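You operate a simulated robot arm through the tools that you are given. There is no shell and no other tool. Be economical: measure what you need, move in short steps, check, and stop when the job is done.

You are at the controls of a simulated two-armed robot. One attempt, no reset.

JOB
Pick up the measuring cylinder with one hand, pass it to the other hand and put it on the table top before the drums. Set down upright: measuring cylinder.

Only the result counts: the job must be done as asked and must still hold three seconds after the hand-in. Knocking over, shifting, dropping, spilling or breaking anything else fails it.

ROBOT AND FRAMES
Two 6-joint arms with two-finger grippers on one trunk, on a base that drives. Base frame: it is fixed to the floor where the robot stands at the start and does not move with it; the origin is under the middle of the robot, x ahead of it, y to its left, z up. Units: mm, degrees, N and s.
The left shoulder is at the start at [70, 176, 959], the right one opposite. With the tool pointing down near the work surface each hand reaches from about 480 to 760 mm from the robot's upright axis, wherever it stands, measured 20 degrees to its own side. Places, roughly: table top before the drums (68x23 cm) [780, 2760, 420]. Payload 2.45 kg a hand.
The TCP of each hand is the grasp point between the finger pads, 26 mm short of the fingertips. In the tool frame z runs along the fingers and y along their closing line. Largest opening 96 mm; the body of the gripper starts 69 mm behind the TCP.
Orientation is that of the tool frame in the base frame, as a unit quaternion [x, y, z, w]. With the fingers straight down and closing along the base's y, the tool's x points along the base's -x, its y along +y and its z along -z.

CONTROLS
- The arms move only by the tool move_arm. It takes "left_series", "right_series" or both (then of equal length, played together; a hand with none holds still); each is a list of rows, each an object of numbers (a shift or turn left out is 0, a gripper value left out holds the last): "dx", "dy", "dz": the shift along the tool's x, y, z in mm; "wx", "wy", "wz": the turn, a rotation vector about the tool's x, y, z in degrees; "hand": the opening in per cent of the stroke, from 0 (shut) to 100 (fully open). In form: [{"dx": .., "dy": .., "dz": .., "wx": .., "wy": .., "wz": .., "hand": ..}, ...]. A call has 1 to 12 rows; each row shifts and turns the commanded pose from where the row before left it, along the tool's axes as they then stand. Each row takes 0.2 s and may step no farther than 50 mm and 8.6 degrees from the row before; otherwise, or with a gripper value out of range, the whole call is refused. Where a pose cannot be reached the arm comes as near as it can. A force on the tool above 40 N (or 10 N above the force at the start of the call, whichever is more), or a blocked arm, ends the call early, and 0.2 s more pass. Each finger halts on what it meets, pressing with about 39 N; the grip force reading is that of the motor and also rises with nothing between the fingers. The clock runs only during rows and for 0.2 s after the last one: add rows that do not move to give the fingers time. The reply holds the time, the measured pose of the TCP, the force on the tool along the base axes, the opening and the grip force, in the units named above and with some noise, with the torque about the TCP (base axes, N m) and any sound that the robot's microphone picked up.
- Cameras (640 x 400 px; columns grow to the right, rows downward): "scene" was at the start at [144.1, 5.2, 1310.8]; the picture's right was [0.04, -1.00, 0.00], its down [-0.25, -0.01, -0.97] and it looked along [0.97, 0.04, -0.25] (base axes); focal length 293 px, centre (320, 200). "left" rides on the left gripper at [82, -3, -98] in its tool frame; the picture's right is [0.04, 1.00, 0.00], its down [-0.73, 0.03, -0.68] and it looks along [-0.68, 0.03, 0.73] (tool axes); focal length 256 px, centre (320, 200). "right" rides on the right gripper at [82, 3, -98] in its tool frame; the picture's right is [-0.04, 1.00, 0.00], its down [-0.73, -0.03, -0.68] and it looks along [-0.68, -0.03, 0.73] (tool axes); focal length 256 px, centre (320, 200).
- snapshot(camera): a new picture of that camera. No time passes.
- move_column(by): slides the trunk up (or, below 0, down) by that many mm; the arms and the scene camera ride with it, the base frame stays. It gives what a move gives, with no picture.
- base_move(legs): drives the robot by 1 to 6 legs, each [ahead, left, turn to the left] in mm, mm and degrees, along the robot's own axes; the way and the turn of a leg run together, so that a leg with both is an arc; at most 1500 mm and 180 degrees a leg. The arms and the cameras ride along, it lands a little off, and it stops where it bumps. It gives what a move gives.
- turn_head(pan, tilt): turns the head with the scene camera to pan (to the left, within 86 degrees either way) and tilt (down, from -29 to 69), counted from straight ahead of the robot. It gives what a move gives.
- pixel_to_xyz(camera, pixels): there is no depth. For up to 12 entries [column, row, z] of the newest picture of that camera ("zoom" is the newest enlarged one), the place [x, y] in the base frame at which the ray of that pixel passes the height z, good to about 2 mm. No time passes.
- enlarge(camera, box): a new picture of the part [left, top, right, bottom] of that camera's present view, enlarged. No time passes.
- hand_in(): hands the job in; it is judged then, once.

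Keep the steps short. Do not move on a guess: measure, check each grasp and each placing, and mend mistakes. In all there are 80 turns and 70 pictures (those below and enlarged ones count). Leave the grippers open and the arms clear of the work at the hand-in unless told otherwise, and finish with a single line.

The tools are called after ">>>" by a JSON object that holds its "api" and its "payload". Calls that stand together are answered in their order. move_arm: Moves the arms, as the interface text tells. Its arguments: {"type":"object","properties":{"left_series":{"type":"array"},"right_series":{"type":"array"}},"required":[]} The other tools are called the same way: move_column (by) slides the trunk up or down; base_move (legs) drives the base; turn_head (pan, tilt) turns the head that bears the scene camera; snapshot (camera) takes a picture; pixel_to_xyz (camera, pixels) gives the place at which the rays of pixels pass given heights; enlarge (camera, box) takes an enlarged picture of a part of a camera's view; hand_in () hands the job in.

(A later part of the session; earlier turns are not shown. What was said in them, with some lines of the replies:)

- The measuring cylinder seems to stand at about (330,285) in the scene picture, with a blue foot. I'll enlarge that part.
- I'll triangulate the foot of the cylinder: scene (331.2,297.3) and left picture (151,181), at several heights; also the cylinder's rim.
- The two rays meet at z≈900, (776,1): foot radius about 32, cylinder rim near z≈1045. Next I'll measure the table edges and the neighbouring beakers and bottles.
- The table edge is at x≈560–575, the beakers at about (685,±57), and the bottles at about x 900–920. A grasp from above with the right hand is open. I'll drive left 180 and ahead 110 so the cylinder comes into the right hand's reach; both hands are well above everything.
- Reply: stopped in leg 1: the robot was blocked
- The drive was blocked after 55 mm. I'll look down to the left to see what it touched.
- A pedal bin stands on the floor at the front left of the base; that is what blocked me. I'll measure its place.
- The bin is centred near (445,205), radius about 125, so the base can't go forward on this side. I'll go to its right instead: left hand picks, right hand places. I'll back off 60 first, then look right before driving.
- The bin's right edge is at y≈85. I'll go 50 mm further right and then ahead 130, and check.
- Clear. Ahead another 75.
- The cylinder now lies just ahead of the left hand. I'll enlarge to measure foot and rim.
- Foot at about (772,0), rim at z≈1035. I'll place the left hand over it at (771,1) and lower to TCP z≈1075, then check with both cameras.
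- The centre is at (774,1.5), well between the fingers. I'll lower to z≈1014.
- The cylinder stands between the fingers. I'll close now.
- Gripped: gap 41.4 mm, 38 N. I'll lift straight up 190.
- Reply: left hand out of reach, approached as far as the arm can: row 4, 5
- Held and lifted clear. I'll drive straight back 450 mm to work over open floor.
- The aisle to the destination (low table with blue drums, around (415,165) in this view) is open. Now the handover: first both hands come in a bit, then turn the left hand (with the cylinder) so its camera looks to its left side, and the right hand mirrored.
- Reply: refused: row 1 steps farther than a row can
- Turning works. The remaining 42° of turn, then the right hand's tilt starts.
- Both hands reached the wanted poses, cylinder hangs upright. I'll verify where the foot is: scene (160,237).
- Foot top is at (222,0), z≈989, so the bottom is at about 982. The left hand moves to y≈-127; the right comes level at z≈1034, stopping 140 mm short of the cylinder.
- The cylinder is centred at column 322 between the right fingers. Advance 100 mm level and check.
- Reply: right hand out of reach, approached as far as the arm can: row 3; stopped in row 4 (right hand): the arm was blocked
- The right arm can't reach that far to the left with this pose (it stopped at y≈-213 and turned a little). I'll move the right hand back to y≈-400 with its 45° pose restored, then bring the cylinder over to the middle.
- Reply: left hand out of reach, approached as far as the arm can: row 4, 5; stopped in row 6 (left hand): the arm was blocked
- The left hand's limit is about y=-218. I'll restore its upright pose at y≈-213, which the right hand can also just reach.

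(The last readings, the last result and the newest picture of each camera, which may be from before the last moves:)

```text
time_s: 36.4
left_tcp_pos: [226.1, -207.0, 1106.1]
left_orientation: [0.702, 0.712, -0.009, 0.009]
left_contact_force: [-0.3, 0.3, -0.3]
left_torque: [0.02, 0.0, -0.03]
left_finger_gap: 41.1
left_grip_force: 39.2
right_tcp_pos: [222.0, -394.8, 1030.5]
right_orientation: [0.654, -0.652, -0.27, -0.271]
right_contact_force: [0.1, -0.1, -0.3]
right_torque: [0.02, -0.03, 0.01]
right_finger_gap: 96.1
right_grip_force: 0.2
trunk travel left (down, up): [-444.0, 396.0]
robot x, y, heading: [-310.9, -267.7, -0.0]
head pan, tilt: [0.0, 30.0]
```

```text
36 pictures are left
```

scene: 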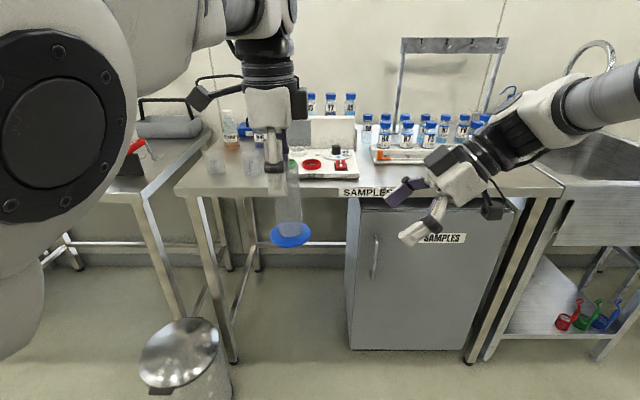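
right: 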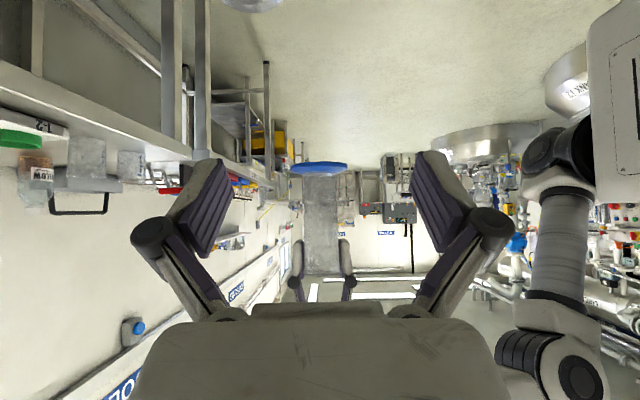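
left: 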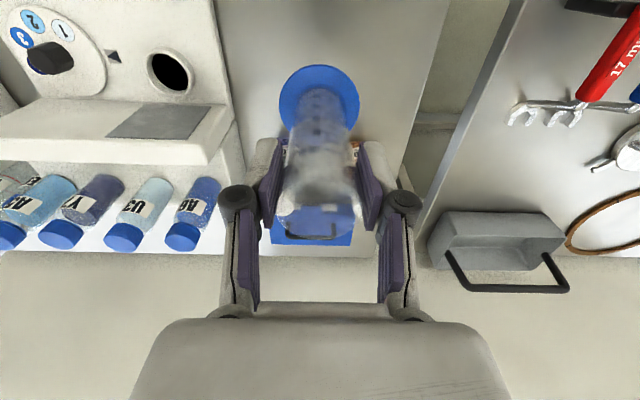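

A small correction on the left hand (1.5°), and the right advances 130 mm level.

>>> {"api": "move_arm", "payload": {"left_series": [{"dx": -5, "dy": -3, "dz": 2, "wy": 1.5, "wz": 0.8}, {}, {}, {}, {}], "right_series": [{"dx": -23.7, "dz": 22.3}, {"dx": -23.7, "dz": 22.3}, {"dx": -23.7, "dz": 22.3}, {"dx": -23.7, "dz": 22.3}, {}]}}

>>> {"api": "snapshot", "payload": {"camera": "right"}}

>>> {"api": "enlarge", "payload": {"camera": "scene", "box": [180, 80, 440, 270]}}

```text
time_s: 37.6
left_tcp_pos: [223.3, -206.4, 1110.5]
left_orientation: [0.706, 0.708, -0.005, 0.009]
left_contact_force: [0.7, -1.5, -0.7]
left_torque: [0.01, 0.02, -0.02]
left_finger_gap: 41.5
left_grip_force: 38.7
right_tcp_pos: [221.0, -266.7, 1034.7]
right_orientation: [0.655, -0.652, -0.271, -0.27]
right_contact_force: [0.5, 0.0, -0.2]
right_torque: [-0.01, 0.02, -0.01]
right_finger_gap: 96.0
right_grip_force: 0.1
trunk travel left (down, up): [-444.0, 396.0]
robot x, y, heading: [-311.3, -272.5, 0.1]
head pan, tilt: [0.0, 30.0]
```

```text
35 pictures are left
```

right: 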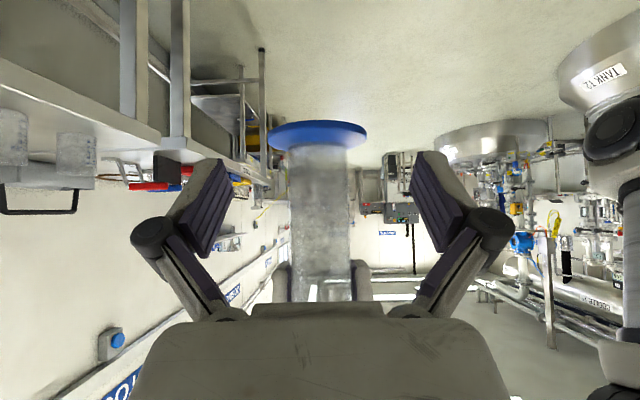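

```text
2.11 times, centred on (310, 175) of scene
```

zoom: 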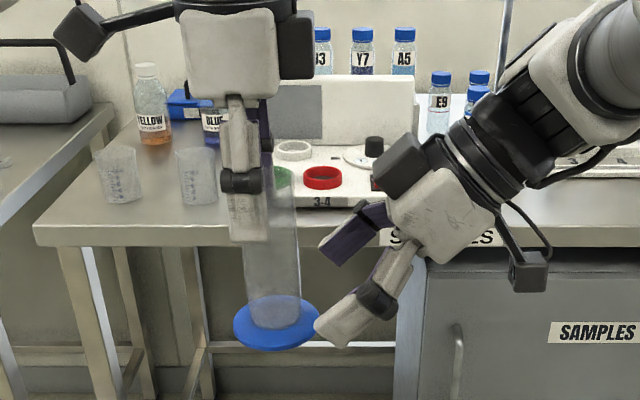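

The right fingers are about to straddle the cylinder; the cylinder is at y≈-209, right TCP at -267. I'll advance in small steps.

>>> {"api": "move_arm", "payload": {"right_series": [{"dx": -12, "dz": 8.5}, {"dx": -11, "dz": 11}, {"dx": -7, "dz": 7}, {}]}}

>>> {"api": "snapshot", "payload": {"camera": "right"}}

```text
time_s: 38.6
left_tcp_pos: [222.9, -206.5, 1110.0]
left_orientation: [0.705, 0.709, -0.005, 0.009]
left_contact_force: [0.0, 0.0, -0.8]
left_torque: [0.0, 0.03, -0.02]
left_finger_gap: 41.3
left_grip_force: 39.0
right_tcp_pos: [220.7, -229.2, 1043.1]
right_orientation: [-0.65, 0.653, 0.274, 0.277]
right_contact_force: [-0.7, -0.6, 0.0]
right_torque: [0.04, -0.03, -0.01]
right_finger_gap: 95.9
right_grip_force: 0.0
trunk travel left (down, up): [-444.0, 396.0]
robot x, y, heading: [-307.4, -270.1, 0.3]
head pan, tilt: [0.0, 30.0]
```

```text
33 pictures are left
```

right: 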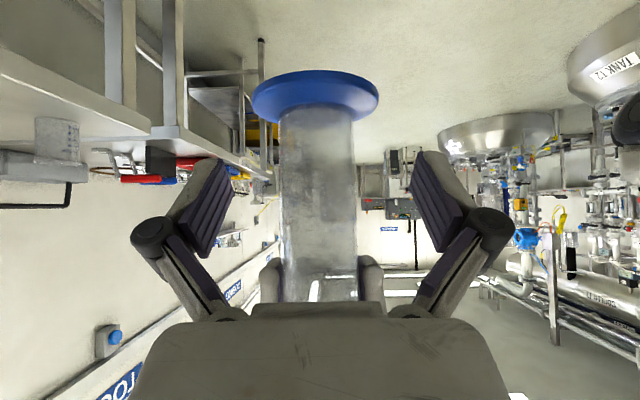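

20 mm to go; I'll advance 13 mm, slightly downward to keep clear of the left fingertips.

>>> {"api": "move_arm", "payload": {"right_series": [{"dx": -2, "dz": 7}, {"dx": -3, "dz": 8}, {}]}}

>>> {"api": "snapshot", "payload": {"camera": "right"}}

>>> {"api": "enlarge", "payload": {"camera": "scene", "box": [200, 90, 400, 260]}}

```text
time_s: 39.4
left_tcp_pos: [223.5, -206.1, 1109.6]
left_orientation: [0.705, 0.709, -0.005, 0.009]
left_contact_force: [-0.5, -0.2, -0.4]
left_torque: [0.01, 0.02, 0.01]
left_finger_gap: 41.3
left_grip_force: 38.7
right_tcp_pos: [227.1, -222.5, 1049.1]
right_orientation: [-0.643, 0.651, 0.281, 0.29]
right_contact_force: [-0.1, 1.4, -0.1]
right_torque: [0.04, 0.02, 0.04]
right_finger_gap: 95.8
right_grip_force: 0.1
trunk travel left (down, up): [-444.0, 396.0]
robot x, y, heading: [-309.8, -266.6, 0.1]
head pan, tilt: [0.0, 30.0]
```

```text
32 pictures are left
```

right: 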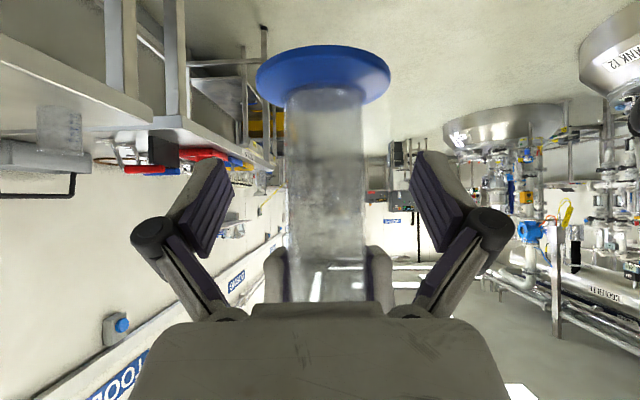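

```text
2.35 times, centred on (300, 175) of scene
```

zoom: 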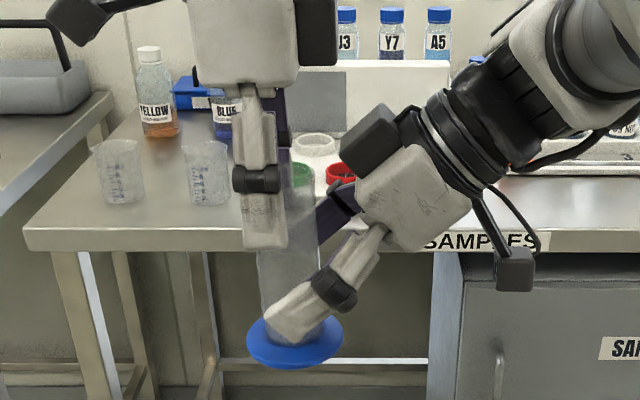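

The right wrist is at its limit there (TCP drifted to -222, z 1049). Turning the right hand 20° about the vertical (pointing a little more forward) should relieve it; fingers are still wide around the cylinder.

>>> {"api": "move_arm", "payload": {"right_series": [{"wx": 4.7, "wz": 4.7}, {"wx": 4.7, "wz": 4.7}, {"wx": 4.7, "wz": 4.7}, {}]}}

>>> {"api": "snapshot", "payload": {"camera": "right"}}

>>> {"api": "enlarge", "payload": {"camera": "scene", "box": [200, 90, 400, 260]}}

```text
time_s: 40.4
left_tcp_pos: [222.5, -206.4, 1108.3]
left_orientation: [0.705, 0.709, -0.005, 0.008]
left_contact_force: [0.5, 0.3, -0.3]
left_torque: [0.05, 0.01, -0.02]
left_finger_gap: 41.2
left_grip_force: 39.1
right_tcp_pos: [237.8, -244.6, 1048.1]
right_orientation: [-0.518, 0.755, 0.237, 0.326]
right_contact_force: [0.6, 0.7, 0.1]
right_torque: [-0.01, 0.0, -0.01]
right_finger_gap: 96.0
right_grip_force: 0.0
right hand out of reach, approached as far as the arm can: row 1, 2, 3
trunk travel left (down, up): [-444.0, 396.0]
robot x, y, heading: [-311.3, -270.3, 0.2]
head pan, tilt: [0.0, 30.0]
```

```text
30 pictures are left
```

right: 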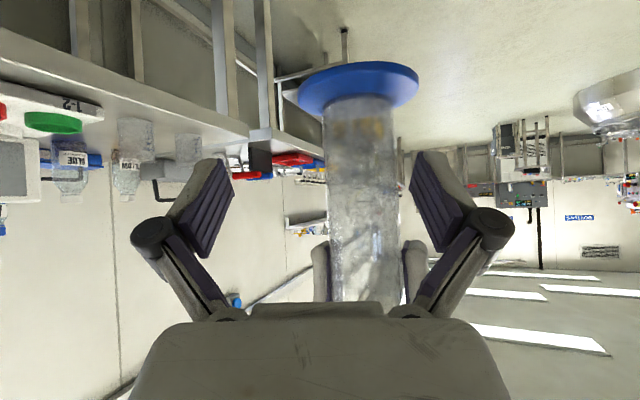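

```text
2.35 times, centred on (300, 175) of scene
```

zoom: 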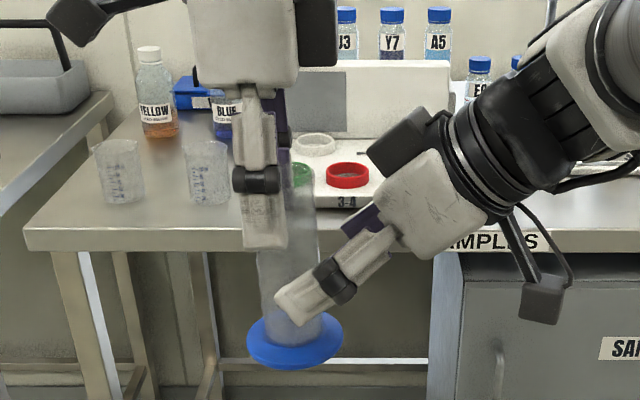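

That made it worse, so the limit is the arm being too folded (too close to the body). I'll undo the turn, then move both hands together 80 mm forward.

>>> {"api": "move_arm", "payload": {"left_series": [{}, {}, {}, {"dy": 20}, {"dy": 20}, {"dy": 20}, {"dy": 20}, {}], "right_series": [{"wx": -4.7, "wz": -4.7}, {"wx": -4.7, "wz": -4.7}, {"wx": -4.7, "wz": -4.7}, {"dy": -20}, {"dy": -20}, {"dy": -20}, {"dy": -20}, {}]}}

>>> {"api": "snapshot", "payload": {"camera": "right"}}

>>> {"api": "enlarge", "payload": {"camera": "scene", "box": [200, 90, 400, 260]}}

```text
time_s: 42.2
left_tcp_pos: [298.7, -219.3, 1101.5]
left_orientation: [0.711, 0.703, 0.011, -0.007]
left_contact_force: [0.4, 0.2, -0.2]
left_torque: [-0.01, -0.03, -0.02]
left_finger_gap: 41.3
left_grip_force: 38.9
right_tcp_pos: [311.9, -233.6, 1038.7]
right_orientation: [0.655, -0.652, -0.27, -0.271]
right_contact_force: [-0.1, 0.3, 0.0]
right_torque: [0.0, 0.0, -0.02]
right_finger_gap: 95.9
right_grip_force: 0.1
trunk travel left (down, up): [-444.0, 396.0]
robot x, y, heading: [-309.1, -270.9, 0.1]
head pan, tilt: [0.0, 30.0]
```

```text
28 pictures are left
```

right: 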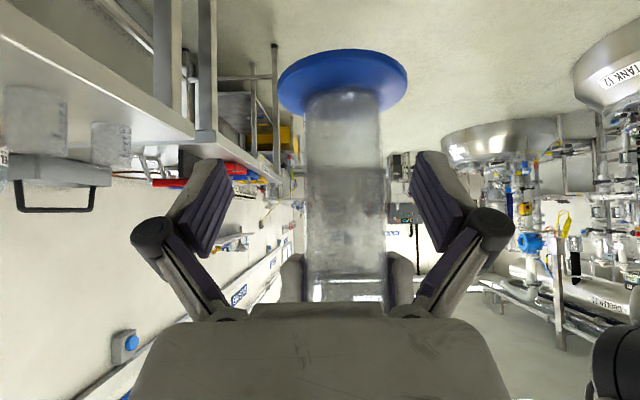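

```text
2.35 times, centred on (300, 175) of scene
```

zoom: 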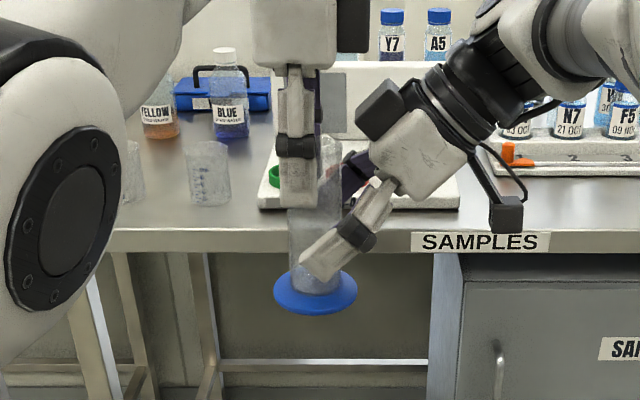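

Now both hands follow their commands. The cylinder is 13 mm off-centre between the right fingers (column 345). I'll centre and advance to it, and level the left hand's 1.5° tilt.

>>> {"api": "move_arm", "payload": {"left_series": [{"wx": 0.3, "wy": -1.5, "wz": -0.6}, {}, {}], "right_series": [{"dy": 13}, {"dx": -2, "dz": 12}, {}]}}

>>> {"api": "snapshot", "payload": {"camera": "right"}}

>>> {"api": "enlarge", "payload": {"camera": "scene", "box": [200, 90, 400, 260]}}

```text
time_s: 43.0
left_tcp_pos: [301.3, -223.5, 1098.7]
left_orientation: [0.708, 0.706, -0.001, -0.002]
left_contact_force: [-0.3, 0.5, -1.0]
left_torque: [0.01, 0.0, -0.01]
left_finger_gap: 41.4
left_grip_force: 39.0
right_tcp_pos: [300.2, -223.4, 1029.5]
right_orientation: [0.655, -0.651, -0.271, -0.27]
right_contact_force: [1.1, -0.2, -0.7]
right_torque: [0.01, 0.03, 0.01]
right_finger_gap: 96.0
right_grip_force: 0.1
trunk travel left (down, up): [-444.0, 396.0]
robot x, y, heading: [-306.8, -273.6, 0.1]
head pan, tilt: [0.0, 30.0]
```

```text
26 pictures are left
```

right: 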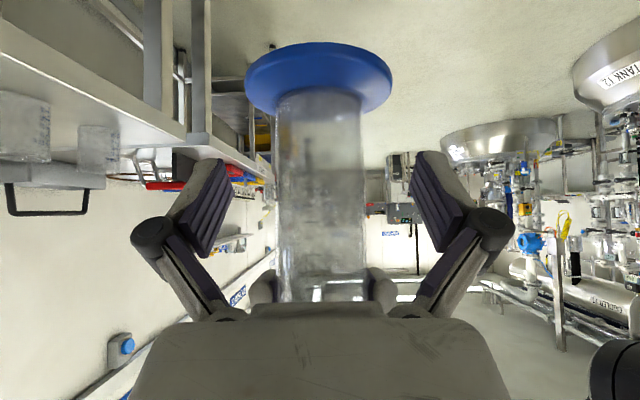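

```text
2.35 times, centred on (300, 175) of scene
```

zoom: 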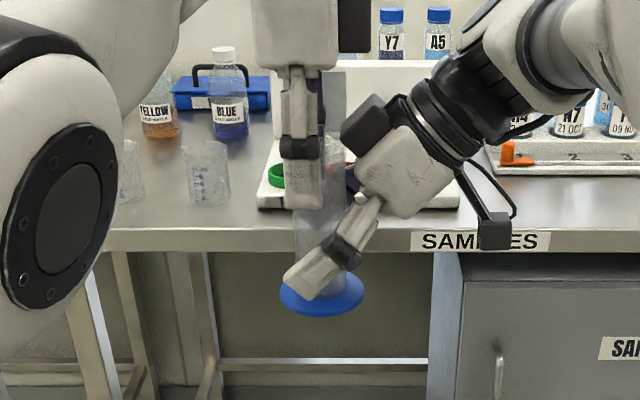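

Centred (column 320), 53 mm above the bottom, 69 mm below the left TCP. Closing the right hand.

>>> {"api": "move_arm", "payload": {"right_series": [{"hand": 60}, {"hand": 30}, {"hand": 20}, {}, {}]}}

>>> {"api": "snapshot", "payload": {"camera": "right"}}

```text
time_s: 44.2
left_tcp_pos: [299.3, -222.7, 1099.4]
left_orientation: [0.708, 0.706, 0.0, -0.001]
left_contact_force: [10.0, 6.1, -10.7]
left_torque: [0.37, -0.51, 0.08]
left_finger_gap: 41.3
left_grip_force: 39.2
right_tcp_pos: [300.0, -223.9, 1030.2]
right_orientation: [0.655, -0.652, -0.27, -0.27]
right_contact_force: [-9.8, -5.9, 9.0]
right_torque: [0.0, -0.17, -0.07]
right_finger_gap: 38.9
right_grip_force: 38.9
trunk travel left (down, up): [-444.0, 396.0]
robot x, y, heading: [-305.9, -269.5, 0.3]
head pan, tilt: [0.0, 30.0]
```

```text
24 pictures are left
```

right: 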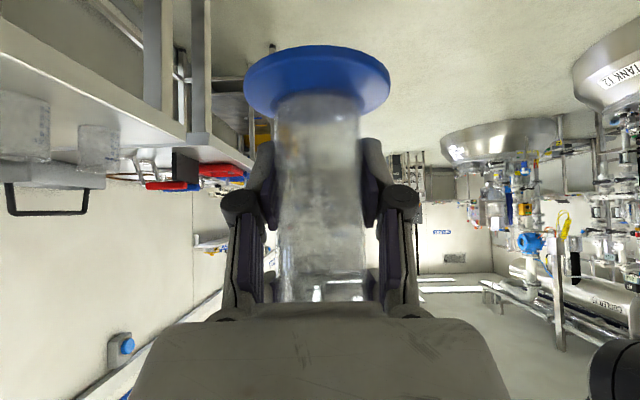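

Right hand holds: gap 38.9 mm, 39 N. I'll open the left and withdraw it straight up, then left.

>>> {"api": "move_arm", "payload": {"left_series": [{"hand": 70}, {"hand": 100}, {}, {"dz": -30}, {"dz": -30}, {"dz": -25}, {"dx": 40}, {"dx": 45}, {"dx": 45}, {}]}}

>>> {"api": "snapshot", "payload": {"camera": "scene"}}

>>> {"api": "snapshot", "payload": {"camera": "right"}}

```text
time_s: 46.4
left_tcp_pos: [275.0, -83.9, 1164.9]
left_orientation: [0.709, 0.705, 0.002, -0.002]
left_contact_force: [-0.8, 0.6, 0.0]
left_torque: [0.0, 0.01, 0.01]
left_finger_gap: 96.0
left_grip_force: 0.1
left hand out of reach, approached as far as the arm can: row 5, 6
right_tcp_pos: [299.6, -225.0, 1030.7]
right_orientation: [0.654, -0.652, -0.271, -0.271]
right_contact_force: [-0.3, 0.5, -0.4]
right_torque: [0.01, 0.0, -0.03]
right_finger_gap: 39.2
right_grip_force: 39.2
trunk travel left (down, up): [-444.0, 396.0]
robot x, y, heading: [-308.3, -271.5, 0.3]
head pan, tilt: [0.0, 30.0]
```

```text
23 pictures are left
```

scene: 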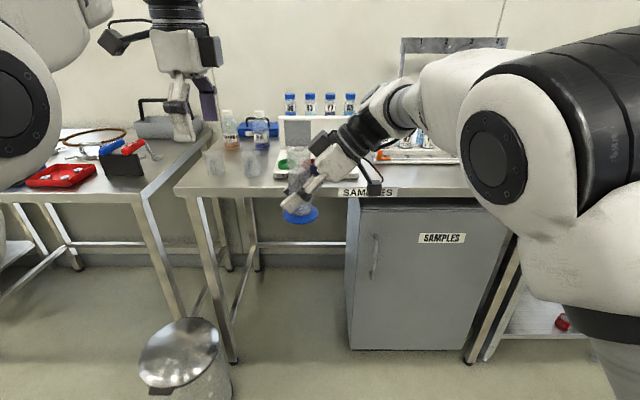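

```text
22 pictures are left
```

right: 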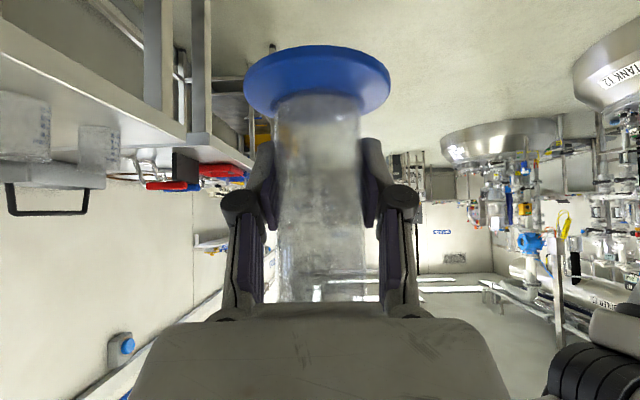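

The right hand alone holds the cylinder. Now I'll drive left along the aisle in two legs at x≈-308 (well clear of the benches), then look.

>>> {"api": "base_move", "payload": {"legs": [[0, 1500, 0]]}}

>>> {"api": "turn_head", "payload": {"pan": 55, "tilt": 30}}

>>> {"api": "snapshot", "payload": {"camera": "scene"}}

```text
time_s: 54.1
left_tcp_pos: [257.6, 1471.5, 1164.6]
left_orientation: [0.704, 0.711, 0.001, -0.002]
left_contact_force: [0.4, 0.1, -0.2]
left_torque: [0.03, 0.02, -0.04]
left_finger_gap: 96.0
left_grip_force: 0.1
right_tcp_pos: [281.6, 1330.7, 1029.7]
right_orientation: [0.66, -0.647, -0.272, -0.268]
right_contact_force: [0.5, 0.8, 0.7]
right_torque: [0.0, -0.01, 0.0]
right_finger_gap: 38.7
right_grip_force: 39.5
trunk travel left (down, up): [-444.0, 396.0]
robot x, y, heading: [-328.7, 1273.7, 1.1]
head pan, tilt: [0.0, 30.0]
```

```text
time_s: 55.3
left_tcp_pos: [257.0, 1470.5, 1163.3]
left_orientation: [0.703, 0.711, 0.001, -0.002]
left_contact_force: [0.4, -0.4, 0.0]
left_torque: [-0.01, -0.02, 0.01]
left_finger_gap: 96.2
left_grip_force: 0.1
right_tcp_pos: [281.8, 1329.9, 1029.5]
right_orientation: [0.66, -0.646, -0.273, -0.268]
right_contact_force: [-0.3, -0.5, 0.1]
right_torque: [0.0, 0.02, 0.0]
right_finger_gap: 38.9
right_grip_force: 38.8
trunk travel left (down, up): [-444.0, 396.0]
robot x, y, heading: [-324.6, 1272.6, 1.2]
head pan, tilt: [55.0, 30.0]
```

```text
21 pictures are left
```

scene: 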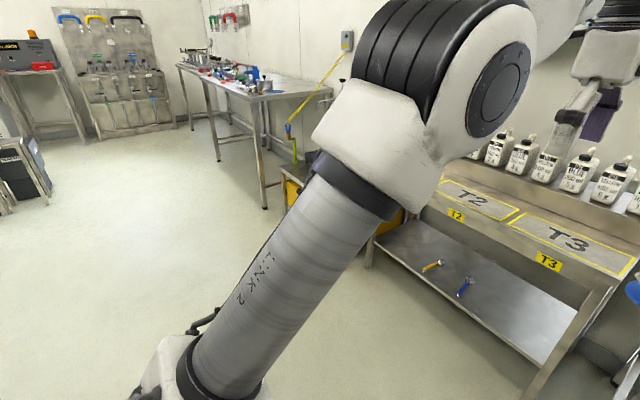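

Free aisle ahead. Drive on 1430 left, taking out the 1° heading.

>>> {"api": "base_move", "payload": {"legs": [[0, 1430, -1.2]]}}

>>> {"api": "turn_head", "payload": {"pan": 0, "tilt": 40}}

>>> {"api": "snapshot", "payload": {"camera": "scene"}}

```text
time_s: 62.4
left_tcp_pos: [264.9, 2879.6, 1164.7]
left_orientation: [0.717, 0.697, 0.001, -0.002]
left_contact_force: [-0.5, -0.2, -0.8]
left_torque: [-0.02, -0.03, 0.04]
left_finger_gap: 96.1
left_grip_force: 0.1
right_tcp_pos: [285.2, 2737.7, 1029.5]
right_orientation: [-0.647, 0.659, 0.268, 0.274]
right_contact_force: [-0.3, -0.1, 1.5]
right_torque: [-0.02, 0.01, 0.01]
right_finger_gap: 38.8
right_grip_force: 38.9
trunk travel left (down, up): [-444.0, 396.0]
robot x, y, heading: [-327.4, 2709.7, -1.1]
head pan, tilt: [55.0, 30.0]
```

```text
time_s: 63.7
left_tcp_pos: [265.3, 2879.4, 1163.8]
left_orientation: [0.717, 0.697, 0.002, -0.003]
left_contact_force: [-0.3, -1.0, 0.3]
left_torque: [-0.03, 0.01, 0.01]
left_finger_gap: 95.9
left_grip_force: 0.1
right_tcp_pos: [284.4, 2738.2, 1030.4]
right_orientation: [-0.647, 0.659, 0.268, 0.273]
right_contact_force: [0.1, 0.4, 0.8]
right_torque: [0.01, 0.0, 0.0]
right_finger_gap: 38.8
right_grip_force: 39.2
trunk travel left (down, up): [-444.0, 396.0]
robot x, y, heading: [-324.5, 2707.4, -1.2]
head pan, tilt: [0.0, 40.0]
```

```text
20 pictures are left
```

scene: 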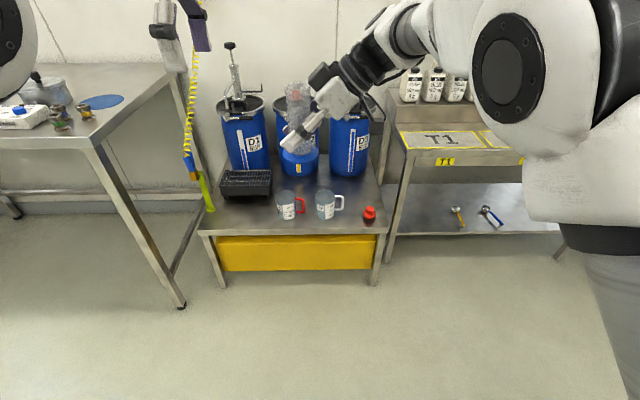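

The low table with drums is ahead; on the strip stand a drip tray, two mugs and a red item. I'll enlarge and measure.

>>> {"api": "enlarge", "payload": {"camera": "scene", "box": [180, 120, 420, 270]}}

>>> {"api": "pixel_to_xyz", "payload": {"camera": "scene", "pixels": [[200, 232, 420], [386, 230, 420], [272, 195, 420], [285, 219, 420], [305, 214, 420], [318, 217, 420], [343, 210, 420], [369, 222, 420], [300, 180, 420], [340, 178, 420], [375, 180, 420], [222, 195, 420]]}}

```text
2.67 times, centred on (300, 195) of scene
```

zoom: 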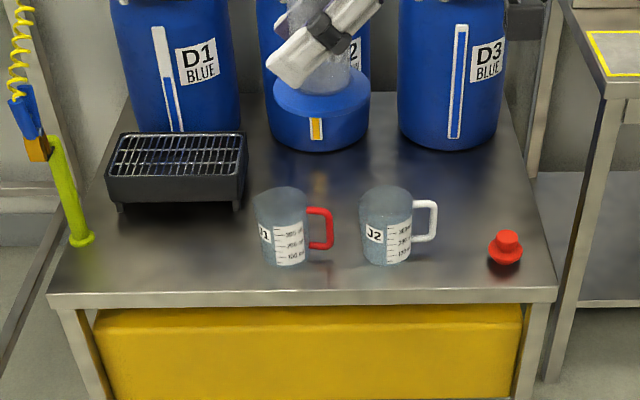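

```text
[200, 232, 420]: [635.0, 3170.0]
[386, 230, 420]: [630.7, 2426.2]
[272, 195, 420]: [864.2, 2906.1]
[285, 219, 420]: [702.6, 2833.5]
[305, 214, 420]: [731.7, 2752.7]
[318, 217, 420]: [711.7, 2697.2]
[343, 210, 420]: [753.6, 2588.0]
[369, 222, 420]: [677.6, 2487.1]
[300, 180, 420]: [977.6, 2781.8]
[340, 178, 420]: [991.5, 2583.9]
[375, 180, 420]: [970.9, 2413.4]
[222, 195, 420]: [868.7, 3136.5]
```

The table spans y 2426–3170, front edge x≈633. Behind the mugs there's a free area around (850,2745): mugs end at x≈790, drums begin at x≈980. I'll lower the right hand 113 mm (the trunk will do the rest) and retract the left hand 100, and measure bench corners plus drum/mug outlines.

>>> {"api": "move_arm", "payload": {"left_series": [{"dy": -25}, {"dy": -25}, {"dy": -25}, {"dy": -25}, {}], "right_series": [{"dx": 20, "dz": 20}, {"dx": 20, "dz": 20}, {"dx": 20, "dz": 20}, {"dx": 20, "dz": 20}, {}]}}

>>> {"api": "pixel_to_xyz", "payload": {"camera": "scene", "pixels": [[92, 143, 900], [402, 152, 900], [405, 150, 820], [390, 262, 0], [376, 286, 0], [325, 190, 520], [288, 191, 520], [299, 176, 420], [348, 176, 420], [245, 200, 420]]}}

```text
time_s: 64.9
left_tcp_pos: [164.5, 2881.6, 1164.6]
left_orientation: [0.717, 0.697, 0.001, -0.003]
left_contact_force: [-0.6, 0.5, -0.6]
left_torque: [0.02, 0.03, 0.0]
left_finger_gap: 96.1
left_grip_force: 0.1
right_tcp_pos: [285.3, 2736.4, 916.7]
right_orientation: [-0.647, 0.66, 0.267, 0.273]
right_contact_force: [0.2, -0.4, 0.4]
right_torque: [-0.01, 0.02, -0.02]
right_finger_gap: 38.8
right_grip_force: 39.2
trunk travel left (down, up): [-444.0, 396.0]
robot x, y, heading: [-328.0, 2705.4, -1.0]
head pan, tilt: [0.0, 40.0]
```

```text
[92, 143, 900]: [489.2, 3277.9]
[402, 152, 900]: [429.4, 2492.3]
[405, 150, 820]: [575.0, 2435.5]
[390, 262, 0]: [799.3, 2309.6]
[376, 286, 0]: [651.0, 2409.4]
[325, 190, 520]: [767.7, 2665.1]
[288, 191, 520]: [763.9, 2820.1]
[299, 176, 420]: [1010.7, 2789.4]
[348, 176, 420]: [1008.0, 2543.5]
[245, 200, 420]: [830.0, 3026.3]
```

Right hand reached z 917. Next: trunk down 200 (foot then at about 664, above the mugs at ≤540), and drive ahead 500 first.

>>> {"api": "move_column", "payload": {"by": -200}}

>>> {"api": "base_move", "payload": {"legs": [[500, 12, 1.0]]}}

>>> {"api": "turn_head", "payload": {"pan": 0, "tilt": 50}}

>>> {"api": "snapshot", "payload": {"camera": "scene"}}

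```text
time_s: 67.0
left_tcp_pos: [162.8, 2882.1, 965.6]
left_orientation: [0.717, 0.697, 0.002, -0.003]
left_contact_force: [-0.6, 1.0, -0.3]
left_torque: [0.0, -0.01, 0.02]
left_finger_gap: 96.1
left_grip_force: 0.1
right_tcp_pos: [285.8, 2737.0, 718.2]
right_orientation: [-0.647, 0.659, 0.268, 0.274]
right_contact_force: [-0.4, 0.4, 0.2]
right_torque: [0.01, 0.0, 0.04]
right_finger_gap: 38.9
right_grip_force: 39.5
trunk travel left (down, up): [-244.0, 596.0]
robot x, y, heading: [-327.0, 2706.9, -1.1]
head pan, tilt: [0.0, 40.0]
```

```text
time_s: 70.0
left_tcp_pos: [661.8, 2898.0, 965.0]
left_orientation: [0.711, 0.704, 0.001, -0.003]
left_contact_force: [0.2, -0.4, 0.1]
left_torque: [-0.02, -0.01, 0.05]
left_finger_gap: 96.0
left_grip_force: 0.0
right_tcp_pos: [785.1, 2754.9, 717.9]
right_orientation: [-0.653, 0.653, 0.27, 0.272]
right_contact_force: [-0.2, 0.2, 0.2]
right_torque: [0.06, 0.04, 0.01]
right_finger_gap: 39.0
right_grip_force: 38.6
trunk travel left (down, up): [-244.0, 596.0]
robot x, y, heading: [173.7, 2714.7, -0.1]
head pan, tilt: [0.0, 40.0]
```

```text
time_s: 70.7
left_tcp_pos: [659.5, 2897.3, 965.0]
left_orientation: [0.71, 0.704, 0.001, -0.003]
left_contact_force: [-0.1, -0.4, -1.1]
left_torque: [0.01, -0.01, -0.01]
left_finger_gap: 95.8
left_grip_force: 0.0
right_tcp_pos: [784.2, 2755.2, 717.6]
right_orientation: [0.653, -0.653, -0.271, -0.271]
right_contact_force: [0.1, 0.1, 0.2]
right_torque: [-0.02, 0.01, 0.03]
right_finger_gap: 38.7
right_grip_force: 38.6
trunk travel left (down, up): [-244.0, 596.0]
robot x, y, heading: [173.5, 2713.1, -0.0]
head pan, tilt: [0.0, 50.0]
```

```text
18 pictures are left
```

scene: 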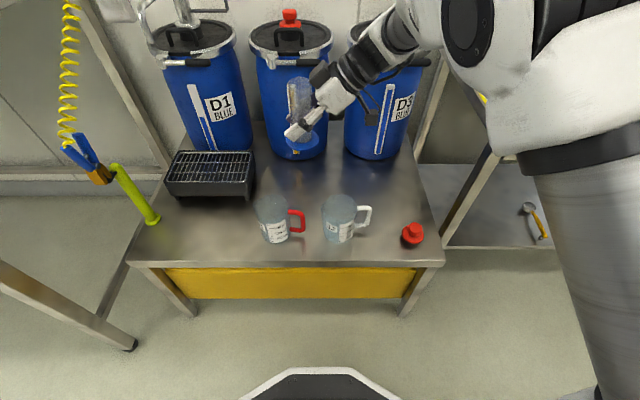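

Good view. I'll enlarge to measure mugs and drum fronts again.

>>> {"api": "enlarge", "payload": {"camera": "scene", "box": [240, 110, 440, 260]}}

>>> {"api": "pixel_to_xyz", "payload": {"camera": "scene", "pixels": [[338, 243, 420], [338, 195, 540], [322, 212, 540], [357, 212, 540], [272, 195, 540], [255, 212, 540], [289, 212, 540], [303, 159, 420], [372, 159, 420], [130, 263, 420], [444, 263, 420], [200, 262, 420]]}}

```text
2.67 times, centred on (340, 185) of scene
```

zoom: 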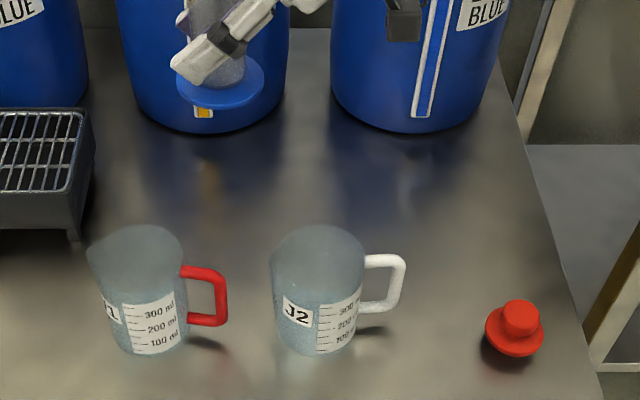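

```text
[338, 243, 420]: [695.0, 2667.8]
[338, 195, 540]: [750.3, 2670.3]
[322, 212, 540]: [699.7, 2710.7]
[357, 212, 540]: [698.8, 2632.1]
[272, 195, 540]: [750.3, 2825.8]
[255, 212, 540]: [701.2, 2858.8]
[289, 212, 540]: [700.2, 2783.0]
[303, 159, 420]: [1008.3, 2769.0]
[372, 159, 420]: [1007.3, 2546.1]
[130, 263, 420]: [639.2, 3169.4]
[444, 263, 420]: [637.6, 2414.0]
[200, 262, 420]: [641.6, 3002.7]
```

Mug centres about (736,2670) and (736,2823), drums from x≈1008: the spot (858,2755) is well clear. Ahead 74, then trunk down 190.

>>> {"api": "base_move", "payload": {"legs": [[74, 0, 0]]}}

>>> {"api": "move_column", "payload": {"by": -190}}

>>> {"api": "snapshot", "payload": {"camera": "scene"}}

>>> {"api": "snapshot", "payload": {"camera": "right"}}

```text
time_s: 71.7
left_tcp_pos: [735.1, 2896.7, 964.0]
left_orientation: [0.71, 0.704, 0.001, -0.004]
left_contact_force: [0.5, -0.7, -0.2]
left_torque: [0.02, 0.05, 0.02]
left_finger_gap: 96.1
left_grip_force: 0.0
right_tcp_pos: [858.4, 2755.2, 718.2]
right_orientation: [0.654, -0.653, -0.271, -0.271]
right_contact_force: [0.3, -0.1, 0.1]
right_torque: [0.06, 0.02, 0.06]
right_finger_gap: 38.8
right_grip_force: 39.2
trunk travel left (down, up): [-244.0, 596.0]
robot x, y, heading: [248.6, 2712.1, 0.2]
head pan, tilt: [0.0, 50.0]
```

```text
time_s: 73.8
left_tcp_pos: [734.6, 2896.9, 774.4]
left_orientation: [0.711, 0.704, 0.002, -0.003]
left_contact_force: [0.5, 0.7, -0.2]
left_torque: [-0.04, -0.01, 0.01]
left_finger_gap: 95.9
left_grip_force: 0.1
right_tcp_pos: [857.3, 2754.6, 528.3]
right_orientation: [0.654, -0.653, -0.27, -0.271]
right_contact_force: [-0.5, -0.4, -0.2]
right_torque: [-0.02, 0.01, 0.0]
right_finger_gap: 38.5
right_grip_force: 39.3
trunk travel left (down, up): [-54.0, 786.0]
robot x, y, heading: [252.2, 2712.4, -0.2]
head pan, tilt: [0.0, 50.0]
```

```text
16 pictures are left
```

scene: 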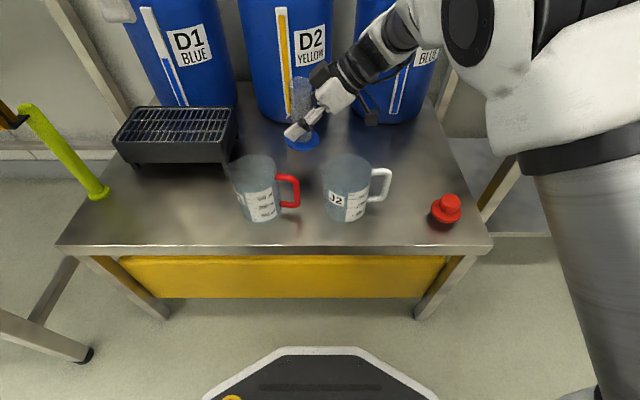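

```text
15 pictures are left
```

right: 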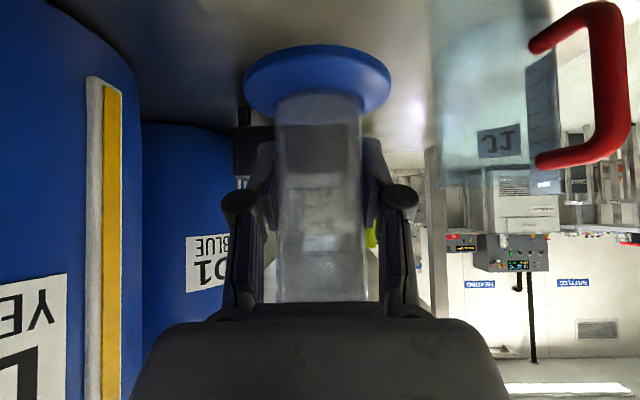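

Foot at about 475, 55 above the table, free space all round. Lower 44 mm with the arm, then feel for the table.

>>> {"api": "move_arm", "payload": {"right_series": [{"dx": 10.5, "dz": 10.5}, {"dx": 10.5, "dz": 10.5}, {"dx": 7, "dz": 7}, {"dx": 3.5, "dz": 3.5}, {}]}}

>>> {"api": "enlarge", "payload": {"camera": "scene", "box": [230, 60, 390, 180]}}

```text
time_s: 75.0
left_tcp_pos: [734.2, 2897.6, 774.5]
left_orientation: [0.71, 0.704, 0.001, -0.003]
left_contact_force: [-0.3, 0.0, 0.0]
left_torque: [0.02, 0.01, 0.02]
left_finger_gap: 96.2
left_grip_force: 0.1
right_tcp_pos: [857.1, 2756.3, 483.9]
right_orientation: [0.654, -0.653, -0.27, -0.271]
right_contact_force: [0.7, 0.0, 0.7]
right_torque: [0.01, 0.01, -0.02]
right_finger_gap: 38.8
right_grip_force: 39.3
trunk travel left (down, up): [-54.0, 786.0]
robot x, y, heading: [245.5, 2713.4, 0.1]
head pan, tilt: [0.0, 50.0]
```

```text
3.33 times, centred on (310, 120) of scene
```

zoom: 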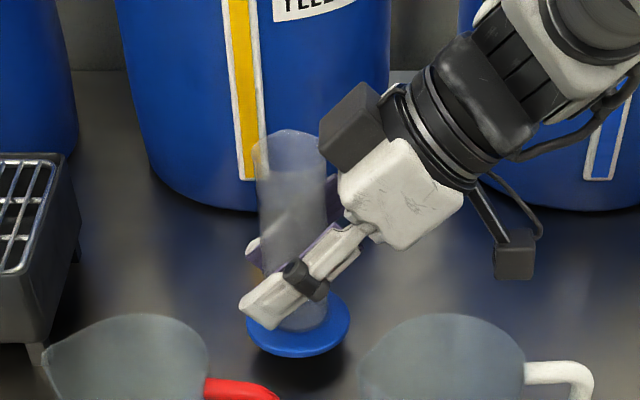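

Nearly down (shadow visible just below the foot). Lower in 2 mm steps.

>>> {"api": "move_arm", "payload": {"right_series": [{"dx": 1.4, "dz": 1.4}, {"dx": 1.4, "dz": 1.4}, {"dx": 1.4, "dz": 1.4}, {}]}}

```text
time_s: 76.0
left_tcp_pos: [732.9, 2898.2, 774.4]
left_orientation: [0.71, 0.704, 0.002, -0.003]
left_contact_force: [-0.4, -0.1, 0.6]
left_torque: [-0.02, 0.0, -0.02]
left_finger_gap: 96.1
left_grip_force: 0.1
right_tcp_pos: [857.2, 2756.3, 477.2]
right_orientation: [0.654, -0.653, -0.271, -0.271]
right_contact_force: [0.3, -0.1, 0.3]
right_torque: [0.01, 0.01, -0.01]
right_finger_gap: 38.5
right_grip_force: 39.1
trunk travel left (down, up): [-54.0, 786.0]
robot x, y, heading: [244.5, 2713.6, 0.2]
head pan, tilt: [0.0, 50.0]
```

>>> {"api": "move_arm", "payload": {"right_series": [{"dx": 1.0, "dz": 1.0}, {"dx": 1.0, "dz": 1.0}, {"dx": 1.0, "dz": 1.0}, {}]}}

```text
time_s: 77.0
left_tcp_pos: [733.3, 2897.1, 775.3]
left_orientation: [0.71, 0.704, 0.001, -0.002]
left_contact_force: [0.4, 0.7, -0.5]
left_torque: [-0.02, -0.01, -0.02]
left_finger_gap: 96.1
left_grip_force: 0.1
right_tcp_pos: [856.6, 2756.6, 473.4]
right_orientation: [-0.653, 0.654, 0.27, 0.271]
right_contact_force: [0.1, 0.2, -0.2]
right_torque: [0.05, -0.02, -0.03]
right_finger_gap: 38.6
right_grip_force: 39.0
trunk travel left (down, up): [-54.0, 786.0]
robot x, y, heading: [247.0, 2714.7, 0.1]
head pan, tilt: [0.0, 50.0]
```

No contact yet (force ≈0). I'll check the gap closely and continue in 1.4 mm steps.

>>> {"api": "move_arm", "payload": {"right_series": [{"dx": 1.0, "dz": 1.0}, {"dx": 1.0, "dz": 1.0}, {}]}}

>>> {"api": "enlarge", "payload": {"camera": "scene", "box": [270, 90, 350, 160]}}

```text
time_s: 77.8
left_tcp_pos: [733.1, 2897.4, 773.7]
left_orientation: [0.71, 0.704, 0.001, -0.003]
left_contact_force: [-0.5, -0.2, -0.8]
left_torque: [0.0, -0.01, -0.01]
left_finger_gap: 95.9
left_grip_force: 0.0
right_tcp_pos: [857.4, 2756.6, 470.6]
right_orientation: [0.654, -0.654, -0.27, -0.27]
right_contact_force: [-0.5, 0.6, -0.3]
right_torque: [0.03, 0.04, 0.01]
right_finger_gap: 38.6
right_grip_force: 39.1
trunk travel left (down, up): [-54.0, 786.0]
robot x, y, heading: [248.5, 2713.4, -0.1]
head pan, tilt: [0.0, 50.0]
```

```text
5.71 times, centred on (310, 125) of scene
```

zoom: 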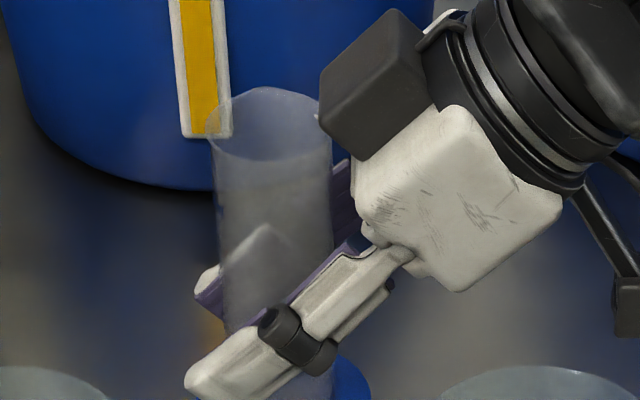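

>>> {"api": "move_arm", "payload": {"right_series": [{"dx": 0.8, "dz": 0.8}, {"dx": 0.8, "dz": 0.8}, {}]}}

```text
time_s: 78.6
left_tcp_pos: [734.3, 2896.5, 774.9]
left_orientation: [0.71, 0.704, 0.001, -0.002]
left_contact_force: [0.8, -0.4, -0.1]
left_torque: [0.01, 0.03, -0.01]
left_finger_gap: 96.1
left_grip_force: 0.1
right_tcp_pos: [857.1, 2756.2, 468.1]
right_orientation: [-0.653, 0.653, 0.27, 0.271]
right_contact_force: [-0.6, 0.3, 1.0]
right_torque: [-0.01, -0.02, 0.02]
right_finger_gap: 38.7
right_grip_force: 39.0
trunk travel left (down, up): [-54.0, 786.0]
robot x, y, heading: [248.3, 2713.8, -0.2]
head pan, tilt: [0.0, 50.0]
```

>>> {"api": "move_arm", "payload": {"right_series": [{"dx": 0.8, "dz": 0.8}, {"dx": 0.8, "dz": 0.8}, {}]}}

>>> {"api": "enlarge", "payload": {"camera": "scene", "box": [260, 110, 350, 180]}}

```text
time_s: 79.4
left_tcp_pos: [733.1, 2897.2, 774.9]
left_orientation: [0.71, 0.704, 0.002, -0.003]
left_contact_force: [0.4, -0.9, -0.8]
left_torque: [0.0, -0.01, -0.02]
left_finger_gap: 95.7
left_grip_force: 0.1
right_tcp_pos: [857.2, 2755.0, 466.4]
right_orientation: [0.654, -0.653, -0.271, -0.271]
right_contact_force: [0.6, 1.2, 0.7]
right_torque: [0.02, -0.05, 0.01]
right_finger_gap: 38.7
right_grip_force: 39.5
trunk travel left (down, up): [-54.0, 786.0]
robot x, y, heading: [245.0, 2712.2, 0.1]
head pan, tilt: [0.0, 50.0]
```

```text
5.71 times, centred on (305, 145) of scene
```

zoom: 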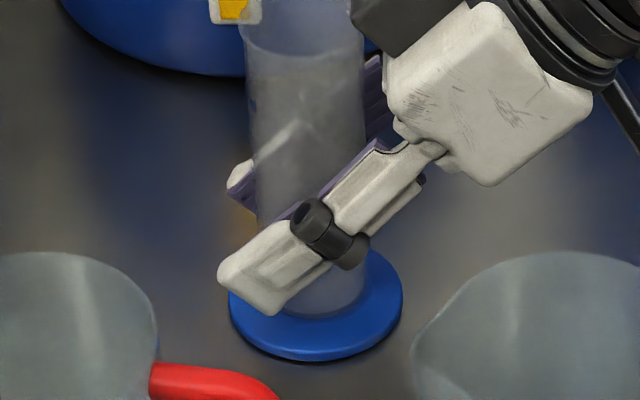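

The shadow is almost closed under the foot. A bit more.

>>> {"api": "move_arm", "payload": {"right_series": [{"dx": 0.7, "dz": 0.7}, {"dx": 0.7, "dz": 0.7}, {}]}}

```text
time_s: 80.2
left_tcp_pos: [732.1, 2897.6, 774.9]
left_orientation: [0.71, 0.704, 0.001, -0.002]
left_contact_force: [0.3, -0.6, 0.2]
left_torque: [0.03, 0.0, 0.04]
left_finger_gap: 96.2
left_grip_force: 0.1
right_tcp_pos: [856.8, 2755.7, 465.2]
right_orientation: [0.654, -0.653, -0.269, -0.272]
right_contact_force: [5.4, 1.8, 14.2]
right_torque: [-0.44, -0.28, 0.11]
right_finger_gap: 38.7
right_grip_force: 39.1
trunk travel left (down, up): [-54.0, 786.0]
robot x, y, heading: [248.7, 2715.0, 0.1]
head pan, tilt: [0.0, 50.0]
```

Contact: 14 N upward, foot on the table. Release gently.

>>> {"api": "move_arm", "payload": {"right_series": [{"dx": -0.4, "dz": -0.4}, {"hand": 50}, {"hand": 65}, {"hand": 100}, {}, {}]}}

>>> {"api": "snapshot", "payload": {"camera": "right"}}

>>> {"api": "enlarge", "payload": {"camera": "scene", "box": [240, 70, 370, 180]}}

```text
time_s: 81.6
left_tcp_pos: [732.1, 2896.8, 774.1]
left_orientation: [0.711, 0.703, 0.001, -0.002]
left_contact_force: [-0.2, 0.2, 0.8]
left_torque: [-0.03, 0.02, -0.01]
left_finger_gap: 95.9
left_grip_force: 0.0
right_tcp_pos: [857.9, 2756.4, 462.8]
right_orientation: [0.653, -0.653, -0.271, -0.271]
right_contact_force: [-1.1, -0.4, 0.7]
right_torque: [-0.01, 0.01, -0.04]
right_finger_gap: 96.1
right_grip_force: 0.1
trunk travel left (down, up): [-54.0, 786.0]
robot x, y, heading: [248.6, 2715.7, -0.0]
head pan, tilt: [0.0, 50.0]
```

```text
11 pictures are left
```

right: 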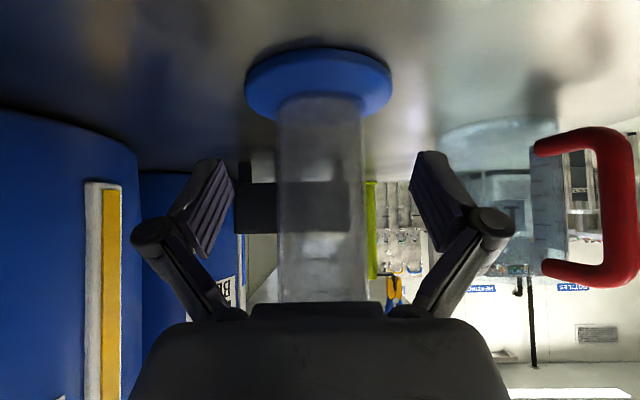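

```text
3.64 times, centred on (305, 125) of scene
```

zoom: 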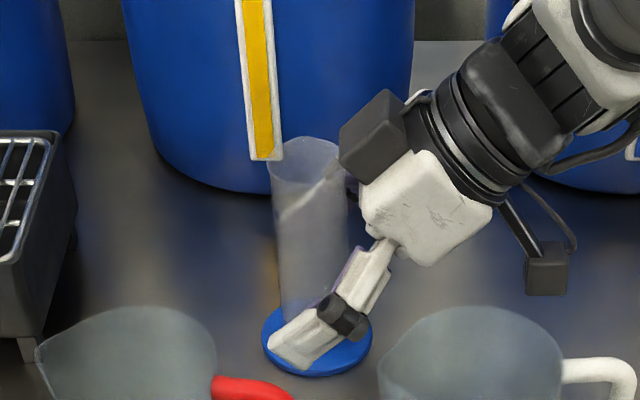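

The cylinder stands free and upright. I'll withdraw the right hand along its fingers (back and up).

>>> {"api": "move_arm", "payload": {"right_series": [{"dz": -15}, {"dz": -20}, {"dz": -25}, {"dz": -30}, {"dz": -30}, {"dz": -30}, {}]}}

>>> {"api": "move_column", "payload": {"by": 250}}

>>> {"api": "base_move", "payload": {"legs": [[-450, 0, 0]]}}

>>> {"api": "turn_head", "payload": {"pan": 0, "tilt": 38}}

>>> {"api": "snapshot", "payload": {"camera": "scene"}}

>>> {"api": "enlarge", "payload": {"camera": "scene", "box": [200, 100, 420, 260]}}

```text
time_s: 83.2
left_tcp_pos: [733.5, 2898.4, 773.8]
left_orientation: [0.71, 0.704, 0.001, -0.002]
left_contact_force: [0.5, 1.0, 0.5]
left_torque: [-0.01, 0.0, 0.01]
left_finger_gap: 95.9
left_grip_force: 0.0
right_tcp_pos: [856.2, 2647.6, 569.8]
right_orientation: [0.654, -0.653, -0.27, -0.271]
right_contact_force: [0.1, -0.3, -0.5]
right_torque: [0.01, -0.01, -0.01]
right_finger_gap: 95.7
right_grip_force: 0.0
trunk travel left (down, up): [-54.0, 786.0]
robot x, y, heading: [243.6, 2712.7, -0.0]
head pan, tilt: [0.0, 50.0]
```

```text
time_s: 85.8
left_tcp_pos: [732.9, 2897.6, 1022.6]
left_orientation: [0.71, 0.704, 0.001, -0.002]
left_contact_force: [-0.1, 0.4, 0.4]
left_torque: [-0.03, -0.01, -0.01]
left_finger_gap: 96.1
left_grip_force: 0.1
right_tcp_pos: [856.1, 2647.6, 819.9]
right_orientation: [-0.653, 0.653, 0.27, 0.271]
right_contact_force: [0.1, 0.3, -0.3]
right_torque: [-0.02, -0.01, -0.03]
right_finger_gap: 96.2
right_grip_force: 0.1
trunk travel left (down, up): [-304.0, 536.0]
robot x, y, heading: [245.2, 2711.6, -0.3]
head pan, tilt: [0.0, 50.0]
```

```text
time_s: 88.5
left_tcp_pos: [284.8, 2899.0, 1024.5]
left_orientation: [0.709, 0.706, 0.001, -0.002]
left_contact_force: [0.0, -0.4, -0.4]
left_torque: [0.0, -0.01, 0.04]
left_finger_gap: 96.1
left_grip_force: 0.1
right_tcp_pos: [409.0, 2650.2, 820.3]
right_orientation: [0.654, -0.652, -0.27, -0.271]
right_contact_force: [0.1, 0.7, -0.3]
right_torque: [-0.01, -0.04, -0.01]
right_finger_gap: 96.1
right_grip_force: 0.1
trunk travel left (down, up): [-304.0, 536.0]
robot x, y, heading: [-199.7, 2714.2, 0.1]
head pan, tilt: [0.0, 50.0]
```

```text
time_s: 89.2
left_tcp_pos: [286.3, 2899.4, 1025.0]
left_orientation: [0.709, 0.705, 0.002, -0.003]
left_contact_force: [1.4, 0.1, 0.3]
left_torque: [0.02, -0.01, -0.01]
left_finger_gap: 96.0
left_grip_force: 0.0
right_tcp_pos: [409.3, 2650.2, 819.8]
right_orientation: [0.655, -0.652, -0.271, -0.27]
right_contact_force: [-0.4, -0.1, -0.3]
right_torque: [-0.01, -0.01, 0.0]
right_finger_gap: 96.2
right_grip_force: 0.1
trunk travel left (down, up): [-304.0, 536.0]
robot x, y, heading: [-203.1, 2712.7, 0.0]
head pan, tilt: [0.0, 38.0]
```

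```text
9 pictures are left
```

scene: 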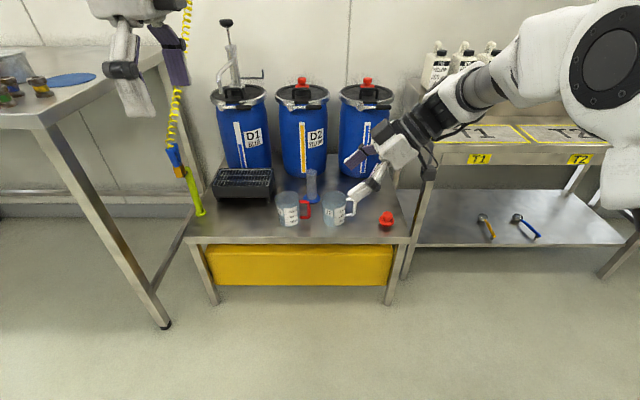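

```text
2.50 times, centred on (310, 180) of scene
```

zoom: 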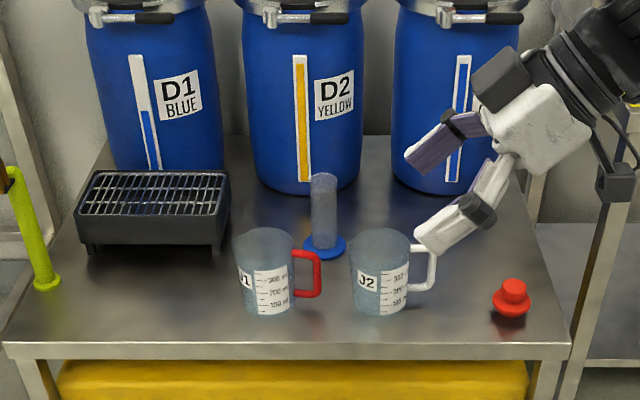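

The cylinder stands upright at about (858,2756). The mugs, drums and red item are undisturbed, and both grippers are open and clear. I'll hand in.

>>> {"api": "hand_in", "payload": {}}

```text
The job is handed in.
```

The measuring cylinder was picked up with the left hand, passed to the right hand in the air, and set down upright on the table top before the drums; on the way the base once bumped the pedal bin by the first bench, with no shift seen in the pictures.
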